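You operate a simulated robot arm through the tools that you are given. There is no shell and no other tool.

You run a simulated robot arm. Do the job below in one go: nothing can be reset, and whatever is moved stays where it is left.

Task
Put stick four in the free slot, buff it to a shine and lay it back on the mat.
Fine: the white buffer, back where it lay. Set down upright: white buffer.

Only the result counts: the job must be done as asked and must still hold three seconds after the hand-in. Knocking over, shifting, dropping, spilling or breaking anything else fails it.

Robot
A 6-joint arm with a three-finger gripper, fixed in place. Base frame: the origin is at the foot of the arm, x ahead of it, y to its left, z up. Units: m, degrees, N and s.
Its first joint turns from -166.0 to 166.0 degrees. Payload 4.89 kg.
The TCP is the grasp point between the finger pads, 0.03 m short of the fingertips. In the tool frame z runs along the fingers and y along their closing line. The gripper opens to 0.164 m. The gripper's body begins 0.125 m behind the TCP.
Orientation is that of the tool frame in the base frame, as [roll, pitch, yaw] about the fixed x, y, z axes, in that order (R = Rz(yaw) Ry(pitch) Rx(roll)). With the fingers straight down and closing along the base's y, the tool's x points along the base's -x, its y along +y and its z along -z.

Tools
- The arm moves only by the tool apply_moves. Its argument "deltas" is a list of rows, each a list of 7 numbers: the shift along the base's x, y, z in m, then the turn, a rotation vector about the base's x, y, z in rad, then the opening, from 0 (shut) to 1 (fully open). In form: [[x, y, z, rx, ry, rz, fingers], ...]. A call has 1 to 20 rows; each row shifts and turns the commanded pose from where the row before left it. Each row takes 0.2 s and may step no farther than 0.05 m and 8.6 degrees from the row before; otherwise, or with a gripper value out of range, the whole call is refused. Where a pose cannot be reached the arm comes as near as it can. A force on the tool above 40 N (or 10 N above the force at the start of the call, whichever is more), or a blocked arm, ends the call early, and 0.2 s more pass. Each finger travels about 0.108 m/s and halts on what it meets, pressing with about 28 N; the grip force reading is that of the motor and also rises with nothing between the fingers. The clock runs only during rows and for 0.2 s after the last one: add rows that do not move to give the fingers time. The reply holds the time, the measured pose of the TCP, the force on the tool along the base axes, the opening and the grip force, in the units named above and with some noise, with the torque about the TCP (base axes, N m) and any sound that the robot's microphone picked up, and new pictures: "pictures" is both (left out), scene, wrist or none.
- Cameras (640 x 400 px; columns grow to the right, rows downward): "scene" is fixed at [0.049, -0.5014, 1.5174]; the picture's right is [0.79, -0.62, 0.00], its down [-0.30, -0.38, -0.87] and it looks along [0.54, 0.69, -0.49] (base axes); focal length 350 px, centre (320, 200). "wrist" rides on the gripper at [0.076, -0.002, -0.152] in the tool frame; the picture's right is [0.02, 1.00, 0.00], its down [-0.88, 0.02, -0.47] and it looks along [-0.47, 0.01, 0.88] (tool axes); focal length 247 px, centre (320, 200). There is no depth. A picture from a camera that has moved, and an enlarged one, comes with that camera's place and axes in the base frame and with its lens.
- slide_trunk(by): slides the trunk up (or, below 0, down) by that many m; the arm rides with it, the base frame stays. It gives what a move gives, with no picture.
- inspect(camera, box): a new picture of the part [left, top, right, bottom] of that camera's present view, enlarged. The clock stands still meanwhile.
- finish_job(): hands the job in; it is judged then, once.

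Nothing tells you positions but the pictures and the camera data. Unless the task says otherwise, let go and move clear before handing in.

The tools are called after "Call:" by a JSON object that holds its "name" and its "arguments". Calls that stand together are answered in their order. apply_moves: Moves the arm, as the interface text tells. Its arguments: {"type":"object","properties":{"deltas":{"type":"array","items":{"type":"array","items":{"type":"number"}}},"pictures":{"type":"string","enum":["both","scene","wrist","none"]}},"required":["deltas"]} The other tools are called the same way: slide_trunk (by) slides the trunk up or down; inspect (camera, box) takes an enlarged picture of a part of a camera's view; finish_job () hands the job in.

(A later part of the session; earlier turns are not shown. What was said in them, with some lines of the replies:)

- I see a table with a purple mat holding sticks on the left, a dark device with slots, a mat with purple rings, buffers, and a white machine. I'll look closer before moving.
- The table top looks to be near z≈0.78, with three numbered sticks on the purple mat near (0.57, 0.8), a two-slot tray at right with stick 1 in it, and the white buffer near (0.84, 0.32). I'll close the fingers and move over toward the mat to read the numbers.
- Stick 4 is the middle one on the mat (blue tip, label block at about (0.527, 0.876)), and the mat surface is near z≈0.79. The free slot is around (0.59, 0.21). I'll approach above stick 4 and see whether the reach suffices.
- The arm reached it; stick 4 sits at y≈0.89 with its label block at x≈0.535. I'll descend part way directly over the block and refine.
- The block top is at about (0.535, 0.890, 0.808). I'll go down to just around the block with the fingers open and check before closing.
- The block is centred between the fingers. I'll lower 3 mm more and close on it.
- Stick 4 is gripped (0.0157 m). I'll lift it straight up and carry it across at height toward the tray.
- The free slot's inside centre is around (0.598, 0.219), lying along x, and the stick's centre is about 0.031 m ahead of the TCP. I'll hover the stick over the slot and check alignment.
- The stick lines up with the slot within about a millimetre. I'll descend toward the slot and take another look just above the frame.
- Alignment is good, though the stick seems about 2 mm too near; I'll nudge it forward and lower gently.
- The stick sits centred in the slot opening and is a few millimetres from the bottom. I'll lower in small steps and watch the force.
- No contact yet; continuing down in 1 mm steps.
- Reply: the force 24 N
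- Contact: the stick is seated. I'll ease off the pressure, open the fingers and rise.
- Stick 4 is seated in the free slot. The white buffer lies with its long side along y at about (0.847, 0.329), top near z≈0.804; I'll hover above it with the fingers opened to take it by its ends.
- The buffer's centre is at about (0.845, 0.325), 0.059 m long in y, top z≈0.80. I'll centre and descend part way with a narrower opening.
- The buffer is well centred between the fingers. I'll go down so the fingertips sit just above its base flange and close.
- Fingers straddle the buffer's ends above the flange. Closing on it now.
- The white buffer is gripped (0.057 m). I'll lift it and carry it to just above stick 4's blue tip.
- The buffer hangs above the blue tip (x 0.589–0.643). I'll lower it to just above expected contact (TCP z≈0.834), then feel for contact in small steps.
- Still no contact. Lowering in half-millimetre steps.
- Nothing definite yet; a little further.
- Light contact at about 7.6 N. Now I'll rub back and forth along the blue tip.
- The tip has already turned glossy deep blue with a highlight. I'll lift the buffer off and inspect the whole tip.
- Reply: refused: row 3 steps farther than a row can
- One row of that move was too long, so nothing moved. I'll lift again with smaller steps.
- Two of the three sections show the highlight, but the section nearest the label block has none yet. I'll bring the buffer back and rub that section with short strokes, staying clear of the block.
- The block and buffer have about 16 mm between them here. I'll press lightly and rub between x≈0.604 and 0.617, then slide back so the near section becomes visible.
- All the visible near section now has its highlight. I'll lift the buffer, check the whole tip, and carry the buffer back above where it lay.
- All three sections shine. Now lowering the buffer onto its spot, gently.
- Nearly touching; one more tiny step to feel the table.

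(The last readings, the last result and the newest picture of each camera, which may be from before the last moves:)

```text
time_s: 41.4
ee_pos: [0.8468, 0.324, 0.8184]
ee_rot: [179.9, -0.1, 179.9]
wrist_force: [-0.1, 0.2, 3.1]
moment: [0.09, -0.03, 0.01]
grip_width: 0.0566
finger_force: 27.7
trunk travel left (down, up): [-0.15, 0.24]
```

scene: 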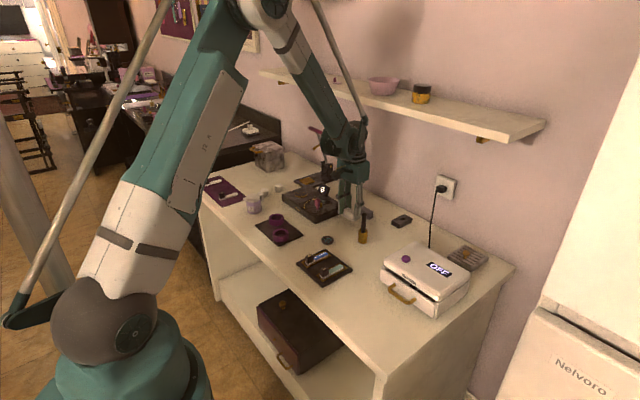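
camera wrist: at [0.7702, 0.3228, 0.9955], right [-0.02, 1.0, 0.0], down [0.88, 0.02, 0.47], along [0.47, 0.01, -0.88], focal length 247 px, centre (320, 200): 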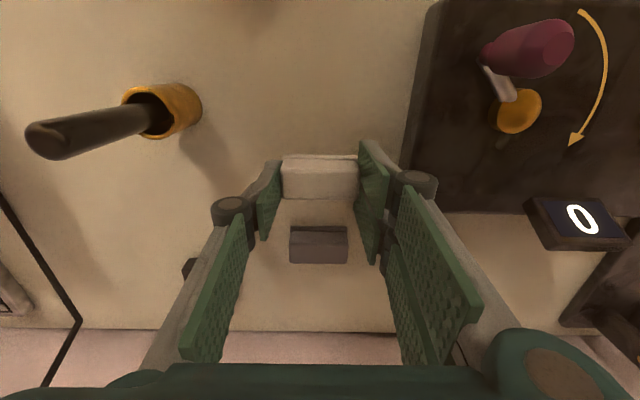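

The buffer touches the table. I'll open, check it's standing, and rise straight up.

Call:
{"name": "apply_moves", "arguments": {"deltas": [[0, 0, 0.0002, 0, 0, 0, 0.35], [0, 0, 0, 0, 0, 0, 0.45], [0, 0, 0, 0, 0, 0, 0.48], [0, 0, 0.02, 0, 0, 0, 0.48], [0, 0, 0.04, 0, 0, 0, 0.48], [0, 0, 0.05, 0, 0, 0, 0.48], [0, 0, 0, 0, 0, 0, 0.48]]}}

Call:
{"name": "inspect", "arguments": {"camera": "scene", "box": [320, 180, 420, 250]}}

Call:
{"name": "inspect", "arguments": {"camera": "wrist", "box": [220, 100, 420, 240]}}

```text
time_s: 43.0
ee_pos: [0.8466, 0.3227, 0.9298]
ee_rot: [180.0, 0.0, -180.0]
wrist_force: [0.2, 0.3, -0.8]
moment: [-0.01, -0.03, -0.01]
grip_width: 0.0788
finger_force: 0.0
trunk travel left (down, up): [-0.15, 0.24]
camera wrist: at [0.7701, 0.3221, 1.0825], right [-0.02, 1.0, 0.0], down [0.88, 0.02, 0.47], along [0.47, 0.01, -0.88], focal length 247 px, centre (320, 200)
```

scene: 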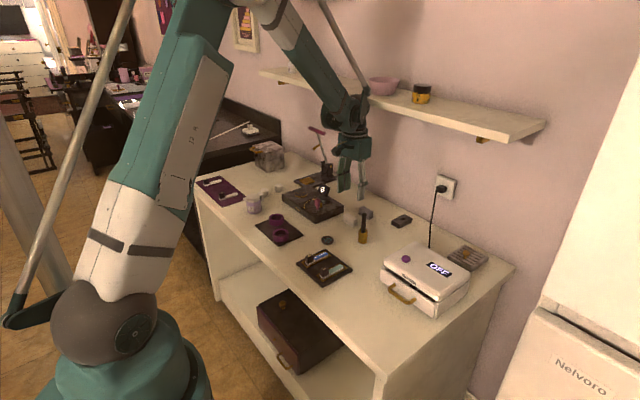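
wrist: 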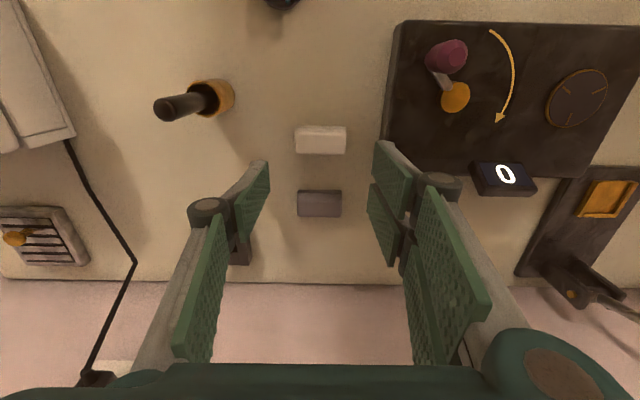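

```text
5.71 times, centred on (370, 215) of scene
camera zoom: at [0.049, -0.5014, 1.5174], right [0.79, -0.62, 0.0], down [-0.3, -0.38, -0.87], along [0.54, 0.69, -0.49], focal length 2001 px, centre (34, 114)
```

zoom: 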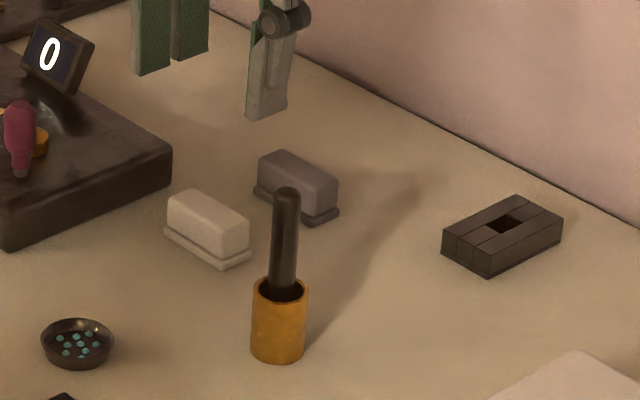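

```text
2.86 times, centred on (320, 170) of wrist
camera zoom: at [0.7701, 0.3221, 1.0825], right [-0.02, 1.0, 0.0], down [0.88, 0.02, 0.47], along [0.47, 0.01, -0.88], focal length 706 px, centre (320, 286)
```

zoom: 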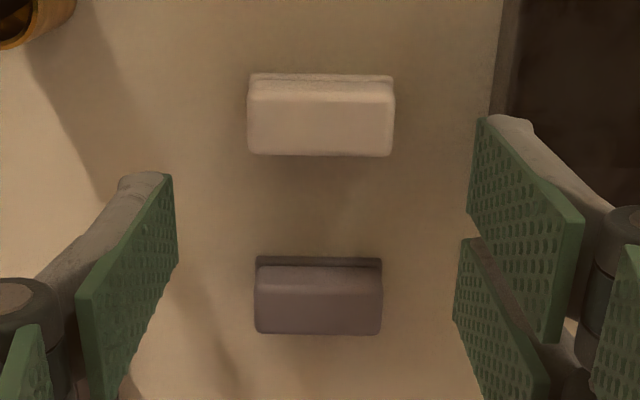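

The buffer stands back in its spot upright. Next I return above stick 4 in the tray.

Call:
{"name": "apply_moves", "arguments": {"deltas": [[-0.0397, -0.015, 0.005, 0, 0, 0, 0.45], [-0.0397, -0.015, 0, 0, 0, 0, 0.4], [-0.0397, -0.015, 0, 0, 0, 0, 0.35], [-0.0397, -0.015, 0, 0, 0, 0, 0.3], [-0.0397, -0.015, 0, 0, 0, 0, 0.3], [-0.0397, -0.015, 0, 0, 0, 0, 0.3], [-0.0395, -0.015, 0, 0, 0, 0, 0.3], [0, 0, -0.03, 0, 0, 0, 0.3], [0, 0, -0.02, 0, 0, 0, 0.3], [0, 0, 0, 0, 0, 0, 0.3]]}}

Call:
{"name": "inspect", "arguments": {"camera": "wrist", "box": [240, 100, 400, 240]}}

Call:
{"name": "inspect", "arguments": {"camera": "scene", "box": [290, 220, 370, 285]}}

```text
time_s: 45.2
ee_pos: [0.5683, 0.2205, 0.8842]
ee_rot: [180.0, 0.0, -180.0]
wrist_force: [0.6, 0.7, 0.1]
moment: [0.01, -0.04, 0.02]
grip_width: 0.0492
finger_force: 0.1
trunk travel left (down, up): [-0.15, 0.24]
camera wrist: at [0.4931, 0.218, 1.0361], right [-0.02, 1.0, 0.0], down [0.88, 0.02, 0.47], along [0.47, 0.01, -0.88], focal length 247 px, centre (320, 200)
```

scene: 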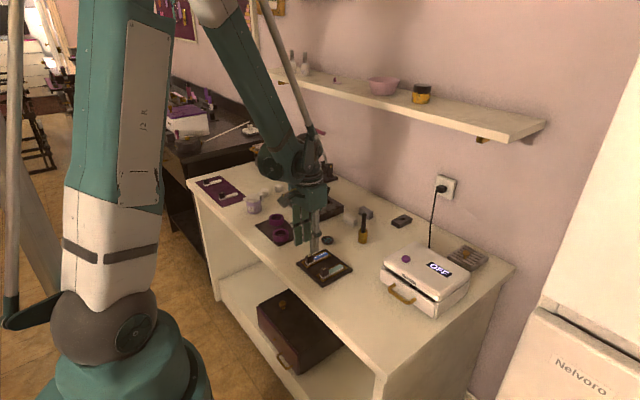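
wrist: 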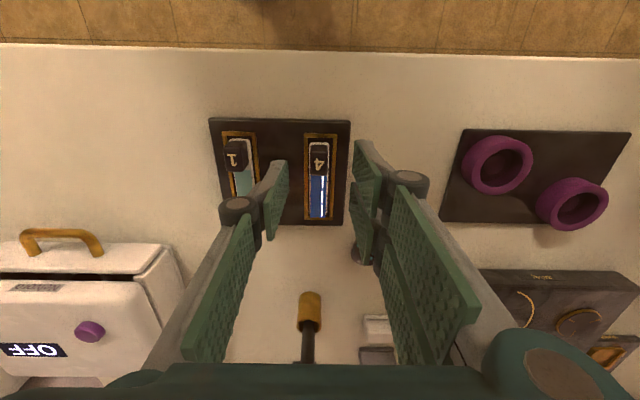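

```text
2.86 times, centred on (320, 170) of wrist
camera zoom: at [0.4931, 0.218, 1.0361], right [-0.02, 1.0, 0.0], down [0.88, 0.02, 0.47], along [0.47, 0.01, -0.88], focal length 706 px, centre (320, 286)
```

zoom: 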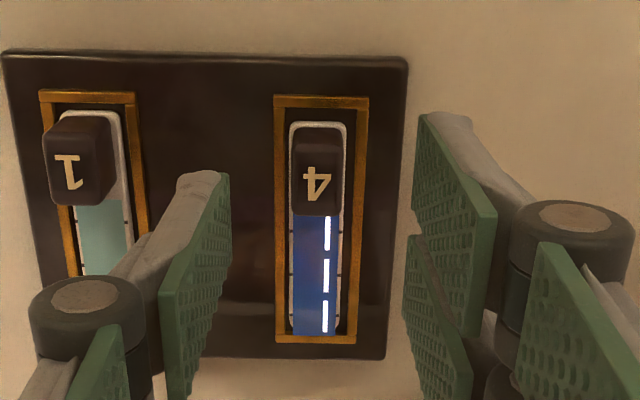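

```text
6.15 times, centred on (330, 252) of scene
camera zoom: at [0.049, -0.5014, 1.5174], right [0.79, -0.62, 0.0], down [-0.3, -0.38, -0.87], along [0.54, 0.69, -0.49], focal length 2155 px, centre (258, -123)
```

zoom: 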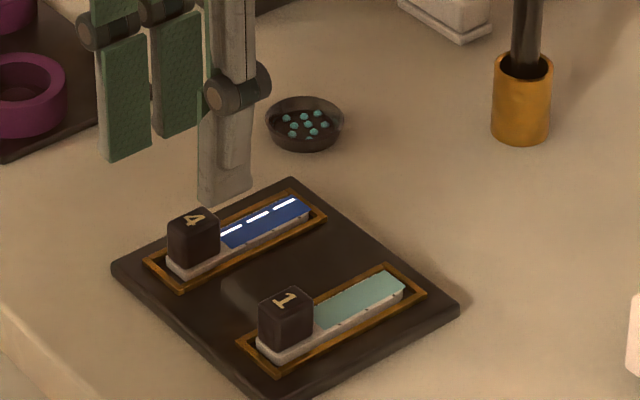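

Stick 4 is where I left it, all three sections shining. Descending to grip its block at the same height as before.

Call:
{"name": "apply_moves", "arguments": {"deltas": [[0, -0.0005, -0.03, 0, 0, 0, 0.3], [0, 0, -0.018, 0, 0, 0, 0.3], [0, 0, -0.0075, 0, 0, 0, 0.3], [0, 0, 0, 0, 0, 0, 0.2], [0, 0, 0, 0, 0, 0, 0.1], [0, 0, 0, 0, 0, 0, 0.05], [0, 0, 0, 0, 0, 0, 0.05]]}}

Call:
{"name": "inspect", "arguments": {"camera": "wrist", "box": [240, 100, 400, 240]}}

Call:
{"name": "inspect", "arguments": {"camera": "scene", "box": [290, 220, 370, 285]}}

```text
time_s: 46.8
ee_pos: [0.5703, 0.2185, 0.8281]
ee_rot: [179.9, -0.1, 179.9]
wrist_force: [-0.7, -0.3, -0.6]
moment: [0.03, 0.01, 0.03]
grip_width: 0.0161
finger_force: 27.8
trunk travel left (down, up): [-0.15, 0.24]
camera wrist: at [0.4935, 0.2169, 0.9807], right [-0.02, 1.0, 0.0], down [0.88, 0.02, 0.47], along [0.47, 0.01, -0.88], focal length 247 px, centre (320, 200)
```

scene: 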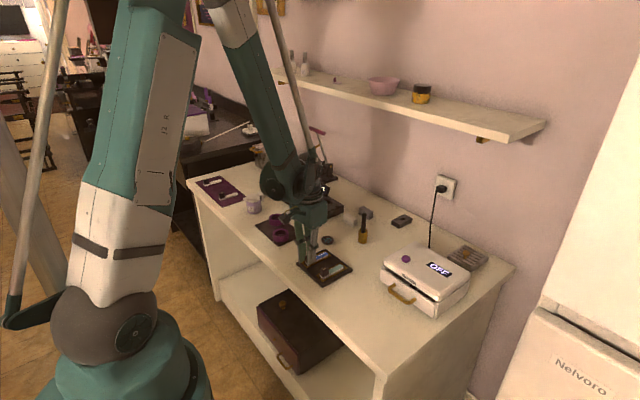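
wrist: 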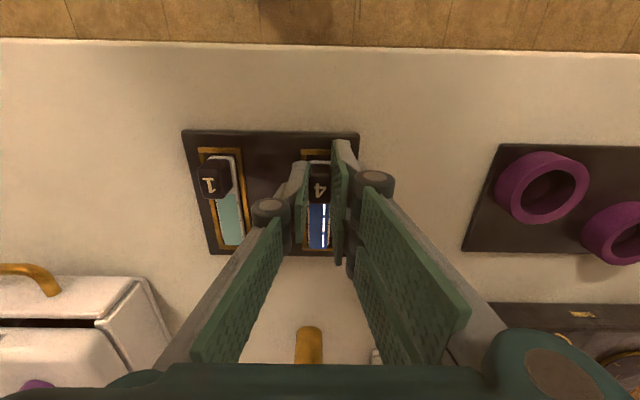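

```text
2.86 times, centred on (320, 170) of wrist
camera zoom: at [0.4935, 0.2169, 0.9807], right [-0.02, 1.0, 0.0], down [0.88, 0.02, 0.47], along [0.47, 0.01, -0.88], focal length 706 px, centre (320, 286)
```

zoom: 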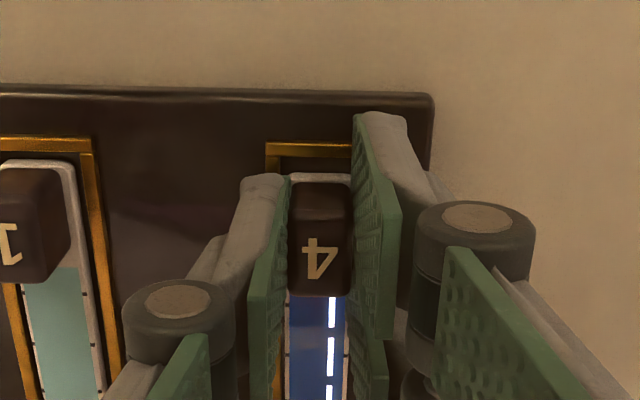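

```text
6.15 times, centred on (330, 252) of scene
camera zoom: at [0.049, -0.5014, 1.5174], right [0.79, -0.62, 0.0], down [-0.3, -0.38, -0.87], along [0.54, 0.69, -0.49], focal length 2155 px, centre (258, -123)
```

zoom: 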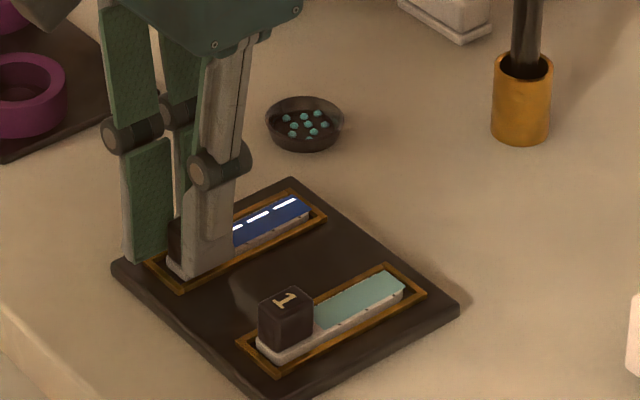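

Stick 4 is gripped again. I'll lift it clear and carry it back over the mat along the same path.

Call:
{"name": "apply_moves", "arguments": {"deltas": [[0, 0, 0.01, 0, 0, 0, 0.05], [0, 0, 0.03, 0, 0, 0, 0.05], [0, 0, 0.045, 0, 0, 0, 0.05], [0, 0, 0.045, 0, 0, 0, 0.05], [0, 0, 0.0434, 0, 0, 0, 0.05], [-0.0045, 0.02, 0, 0, 0, 0, 0.05], [-0.003, 0.045, 0, 0, 0, 0, 0.05], [-0.003, 0.045, 0, 0, 0, 0, 0.05], [-0.003, 0.045, 0, 0, 0, 0, 0.05], [-0.003, 0.045, 0, 0, 0, 0, 0.05], [-0.003, 0.045, 0, 0, 0, 0, 0.05], [-0.003, 0.045, 0, 0, 0, 0, 0.05], [-0.003, 0.045, 0, 0, 0, 0, 0.05], [-0.003, 0.045, 0, 0, 0, 0, 0.05], [-0.003, 0.045, 0, 0, 0, 0, 0.05], [-0.003, 0.045, 0, 0, 0, 0, 0.05], [0, 0.045, 0, 0, 0, 0, 0.05], [0, 0.045, 0, 0, 0, 0, 0.05], [0, 0.045, 0, 0, 0, 0, 0.05], [0, 0.045, 0, 0, 0, 0, 0.05]], "pictures": "none"}}

Call:
{"name": "apply_moves", "arguments": {"deltas": [[0, 0.021, 0, 0, 0, 0, 0.05], [0, 0, -0.04, 0, 0, 0, 0.05], [0, 0, -0.045, 0, 0, 0, 0.05], [0, 0, -0.045, 0, 0, 0, 0.05], [0, 0, 0, 0, 0, 0, 0.05]]}}

Call:
{"name": "inspect", "arguments": {"camera": "wrist", "box": [220, 100, 420, 260]}}

Call:
{"name": "inspect", "arguments": {"camera": "scene", "box": [180, 150, 260, 210]}}

```text
time_s: 51.0
ee_pos: [0.5353, 0.8685, 1.0025]
ee_rot: [179.9, 0.0, 180.0]
wrist_force: [-0.1, -2.1, 1.4]
moment: [0.28, -0.01, 0.0]
grip_width: 0.0157
finger_force: 28.0
trunk travel left (down, up): [-0.15, 0.24]
```

```text
time_s: 52.2
ee_pos: [0.5347, 0.89, 0.8709]
ee_rot: [180.0, 0.1, -180.0]
wrist_force: [0.3, 0.6, -0.7]
moment: [-0.02, 0.0, 0.01]
grip_width: 0.016
finger_force: 27.9
trunk travel left (down, up): [-0.15, 0.24]
camera wrist: at [0.4594, 0.8879, 1.0242], right [-0.02, 1.0, 0.0], down [0.88, 0.02, 0.47], along [0.47, 0.01, -0.88], focal length 247 px, centre (320, 200)
```

scene: 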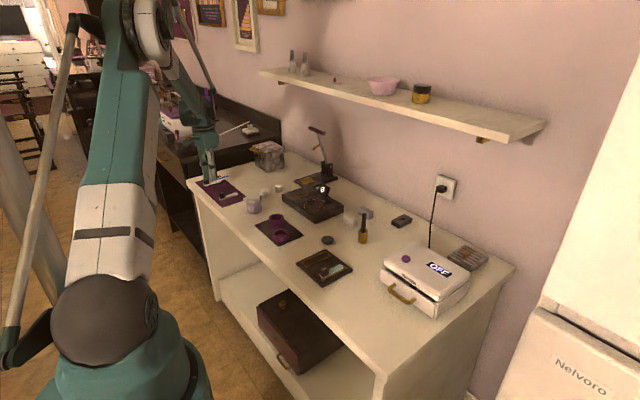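
wrist: 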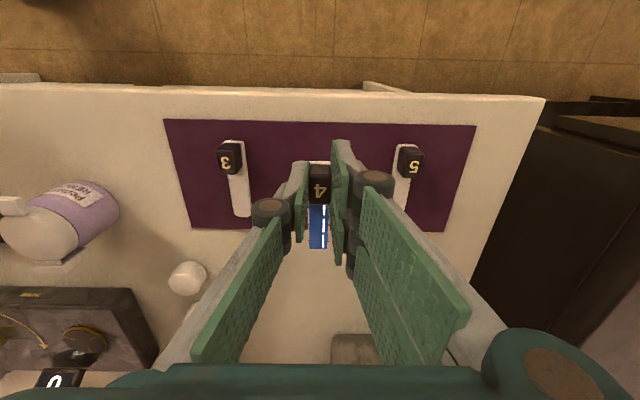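

```text
2.50 times, centred on (320, 180) of wrist
camera zoom: at [0.4594, 0.8879, 1.0242], right [-0.02, 1.0, 0.0], down [0.88, 0.02, 0.47], along [0.47, 0.01, -0.88], focal length 617 px, centre (320, 250)
```

zoom: 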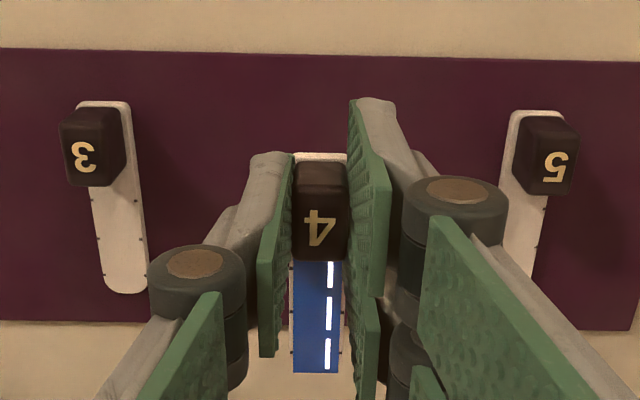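

```text
6.67 times, centred on (220, 180) of scene
camera zoom: at [0.049, -0.5014, 1.5174], right [0.79, -0.62, 0.0], down [-0.3, -0.38, -0.87], along [0.54, 0.69, -0.49], focal length 2335 px, centre (987, 333)
```

zoom: 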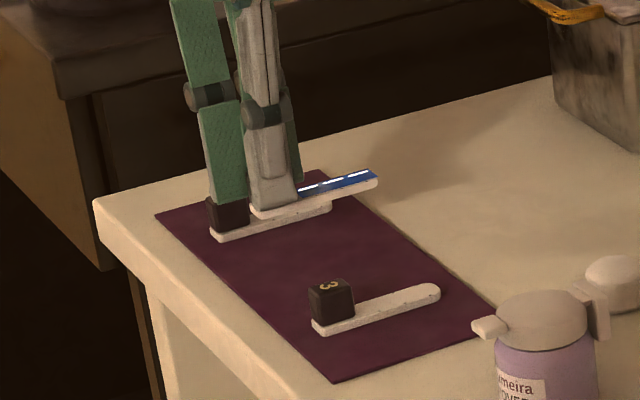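

The stick hangs right over its old place between sticks 3 and 5. Lowering to the mat gently.

Call:
{"name": "apply_moves", "arguments": {"deltas": [[0, 0, -0.025, 0, 0, 0, 0.05], [0, 0, -0.017, 0, 0, 0, 0.05], [0, 0, -0.006, 0, 0, 0, 0.05], [0, 0, -0.0012, 0, 0, 0, 0.05], [0, 0, 0, 0, 0, 0, 0.05]], "pictures": "none"}}

Call:
{"name": "apply_moves", "arguments": {"deltas": [[0, 0, -0.0006, 0, 0, 0, 0.05], [0, 0, 0, 0, 0, 0, 0.05]], "pictures": "none"}}

```text
time_s: 53.4
ee_pos: [0.5346, 0.8898, 0.8228]
ee_rot: [180.0, 0.0, -179.9]
wrist_force: [0.8, -0.3, -1.1]
moment: [0.0, -0.01, -0.02]
grip_width: 0.016
finger_force: 28.5
trunk travel left (down, up): [-0.15, 0.24]
```

```text
time_s: 54.0
ee_pos: [0.5343, 0.8904, 0.8215]
ee_rot: [-180.0, 0.0, 180.0]
wrist_force: [-0.5, 0.4, 0.0]
moment: [-0.01, -0.01, 0.01]
grip_width: 0.0156
finger_force: 27.4
trunk travel left (down, up): [-0.15, 0.24]
```

Not touching yet; one more small step.

Call:
{"name": "apply_moves", "arguments": {"deltas": [[0, 0, -0.0005, 0, 0, 0, 0.05], [0, 0, 0, 0, 0, 0, 0.05]], "pictures": "none"}}

```text
time_s: 54.6
ee_pos: [0.535, 0.8896, 0.8223]
ee_rot: [180.0, 0.0, 179.9]
wrist_force: [0.7, 0.5, -1.0]
moment: [-0.01, -0.02, 0.0]
grip_width: 0.0158
finger_force: 28.1
trunk travel left (down, up): [-0.15, 0.24]
```

Call:
{"name": "apply_moves", "arguments": {"deltas": [[0, 0, -0.0005, 0, 0, 0, 0.05], [0, 0, 0, 0, 0, 0, 0.05]], "pictures": "none"}}

```text
time_s: 55.2
ee_pos: [0.5341, 0.8898, 0.8222]
ee_rot: [180.0, 0.0, -179.9]
wrist_force: [0.8, -0.7, -0.8]
moment: [0.0, -0.02, -0.04]
grip_width: 0.0159
finger_force: 28.0
trunk travel left (down, up): [-0.15, 0.24]
```

Call:
{"name": "apply_moves", "arguments": {"deltas": [[0, 0, -0.0005, 0, 0, 0, 0.05], [0, 0, 0, 0, 0, 0, 0.05]], "pictures": "none"}}

Call:
{"name": "inspect", "arguments": {"camera": "scene", "box": [180, 160, 240, 205]}}

```text
time_s: 55.8
ee_pos: [0.5353, 0.89, 0.8215]
ee_rot: [-179.9, -0.1, -179.9]
wrist_force: [0.5, 0.9, 4.7]
moment: [0.04, -0.14, 0.07]
grip_width: 0.0157
finger_force: 28.4
trunk travel left (down, up): [-0.15, 0.24]
```

```text
8.89 times, centred on (210, 182) of scene
camera zoom: at [0.049, -0.5014, 1.5174], right [0.79, -0.62, 0.0], down [-0.3, -0.38, -0.87], along [0.54, 0.69, -0.49], focal length 3113 px, centre (1298, 356)
```

zoom: 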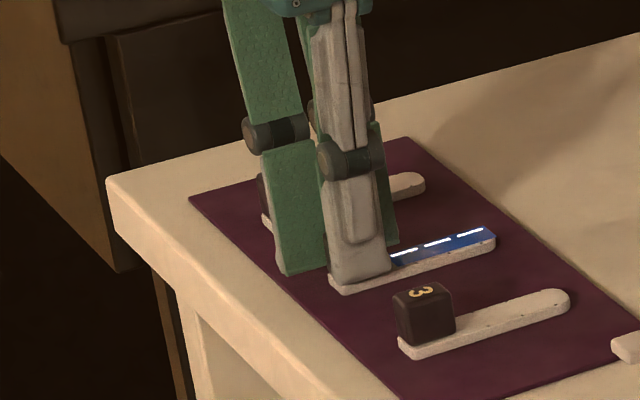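

Contact with the mat (4.7 N). Opening the fingers and rising straight up.

Call:
{"name": "apply_moves", "arguments": {"deltas": [[0, 0, 0.0003, 0, 0, 0, 0.12], [0, 0, 0, 0, 0, 0, 0.22], [0, 0, 0, 0, 0, 0, 0.3], [0, 0, 0, 0, 0, 0, 0.3], [0, 0, 0.02, 0, 0, 0, 0.3], [0, 0, 0.04, 0, 0, 0, 0.3], [0, 0, 0.05, 0, 0, 0, 0.3], [0, 0, 0.05, 0, 0, 0, 0.3], [-0.035, -0.035, 0, 0, 0, 0, 0.3], [-0.035, -0.035, 0, 0, 0, 0, 0.3], [-0.035, -0.035, 0, 0, 0, 0, 0.3], [0, 0, 0, 0, 0, 0, 0.3]]}}

Call:
{"name": "inspect", "arguments": {"camera": "scene", "box": [180, 150, 260, 210]}}

Call:
{"name": "inspect", "arguments": {"camera": "scene", "box": [240, 180, 400, 290]}}

Call:
{"name": "inspect", "arguments": {"camera": "wrist", "box": [220, 120, 480, 280]}}

```text
time_s: 58.4
ee_pos: [0.4295, 0.7844, 0.9814]
ee_rot: [-179.9, 0.0, -180.0]
wrist_force: [-0.2, 0.0, 0.1]
moment: [0.07, -0.02, 0.0]
grip_width: 0.0492
finger_force: 0.0
trunk travel left (down, up): [-0.15, 0.24]
camera wrist: at [0.3534, 0.7833, 1.1333], right [-0.02, 1.0, 0.0], down [0.88, 0.02, 0.47], along [0.47, 0.01, -0.88], focal length 247 px, centre (320, 200)
```

scene: 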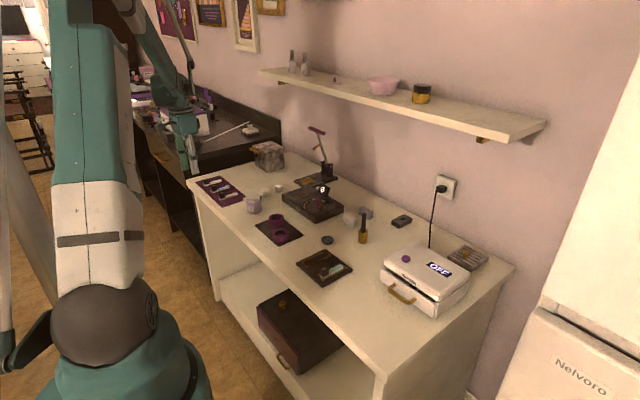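
wrist: 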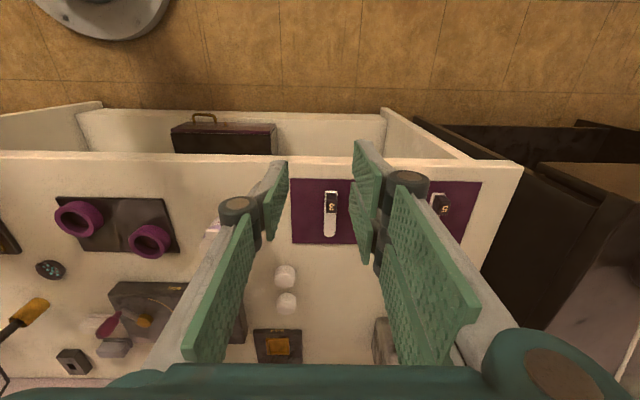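

```text
6.67 times, centred on (220, 180) of scene
camera zoom: at [0.049, -0.5014, 1.5174], right [0.79, -0.62, 0.0], down [-0.3, -0.38, -0.87], along [0.54, 0.69, -0.49], focal length 2335 px, centre (987, 333)
```

zoom: 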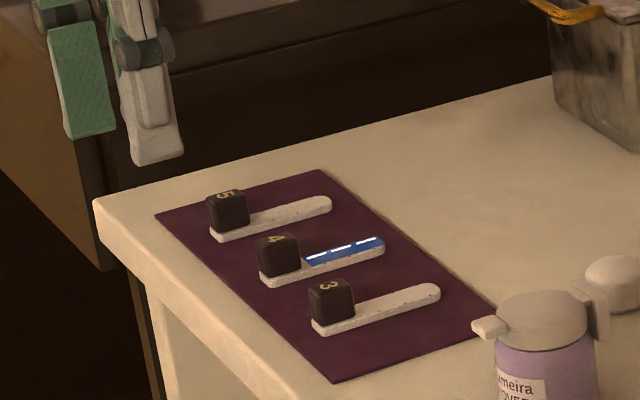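

```text
3.64 times, centred on (320, 235) of scene
camera zoom: at [0.049, -0.5014, 1.5174], right [0.79, -0.62, 0.0], down [-0.3, -0.38, -0.87], along [0.54, 0.69, -0.49], focal length 1274 px, centre (320, 73)
```

zoom: 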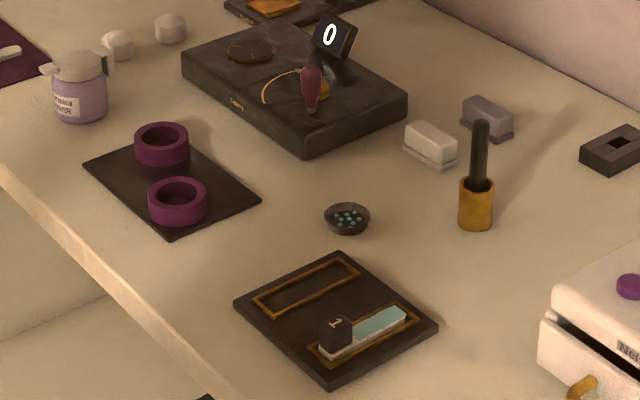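

```text
2.46 times, centred on (350, 200) of wrist
camera zoom: at [0.3534, 0.7833, 1.1333], right [-0.02, 1.0, 0.0], down [0.88, 0.02, 0.47], along [0.47, 0.01, -0.88], focal length 608 px, centre (246, 200)
```

zoom: 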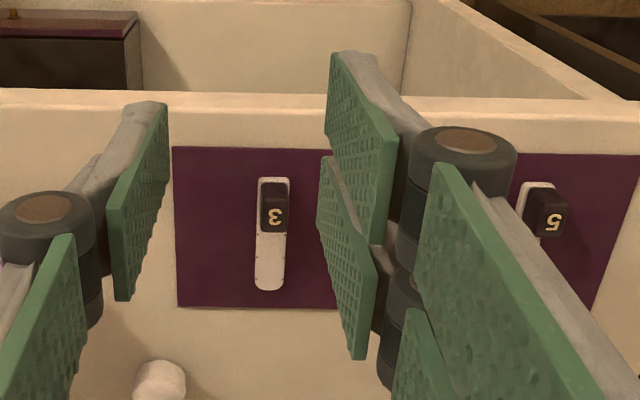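

Stick 4 lies shining in its old place on the mat. The white buffer stands upright where it was, nothing else has moved, and the gripper is clear, so I'm handing in.

Call:
{"name": "finish_job", "arguments": {}}

```text
The job is handed in.
```

The job is handed in. Stick four went into the free slot, was buffed with the white buffer, and is back in its place on the mat between sticks three and five.

- **Shine:** all three sections of the blue tip show the bright highlight. The section nearest the label block needed a second round of strokes.
- **White buffer:** it stands upright where it lay, within about 1 mm as far as the pictures show.
- **Everything else:** the last pictures show nothing else shifted or knocked over, and the gripper was open and clear of the table at hand-in.
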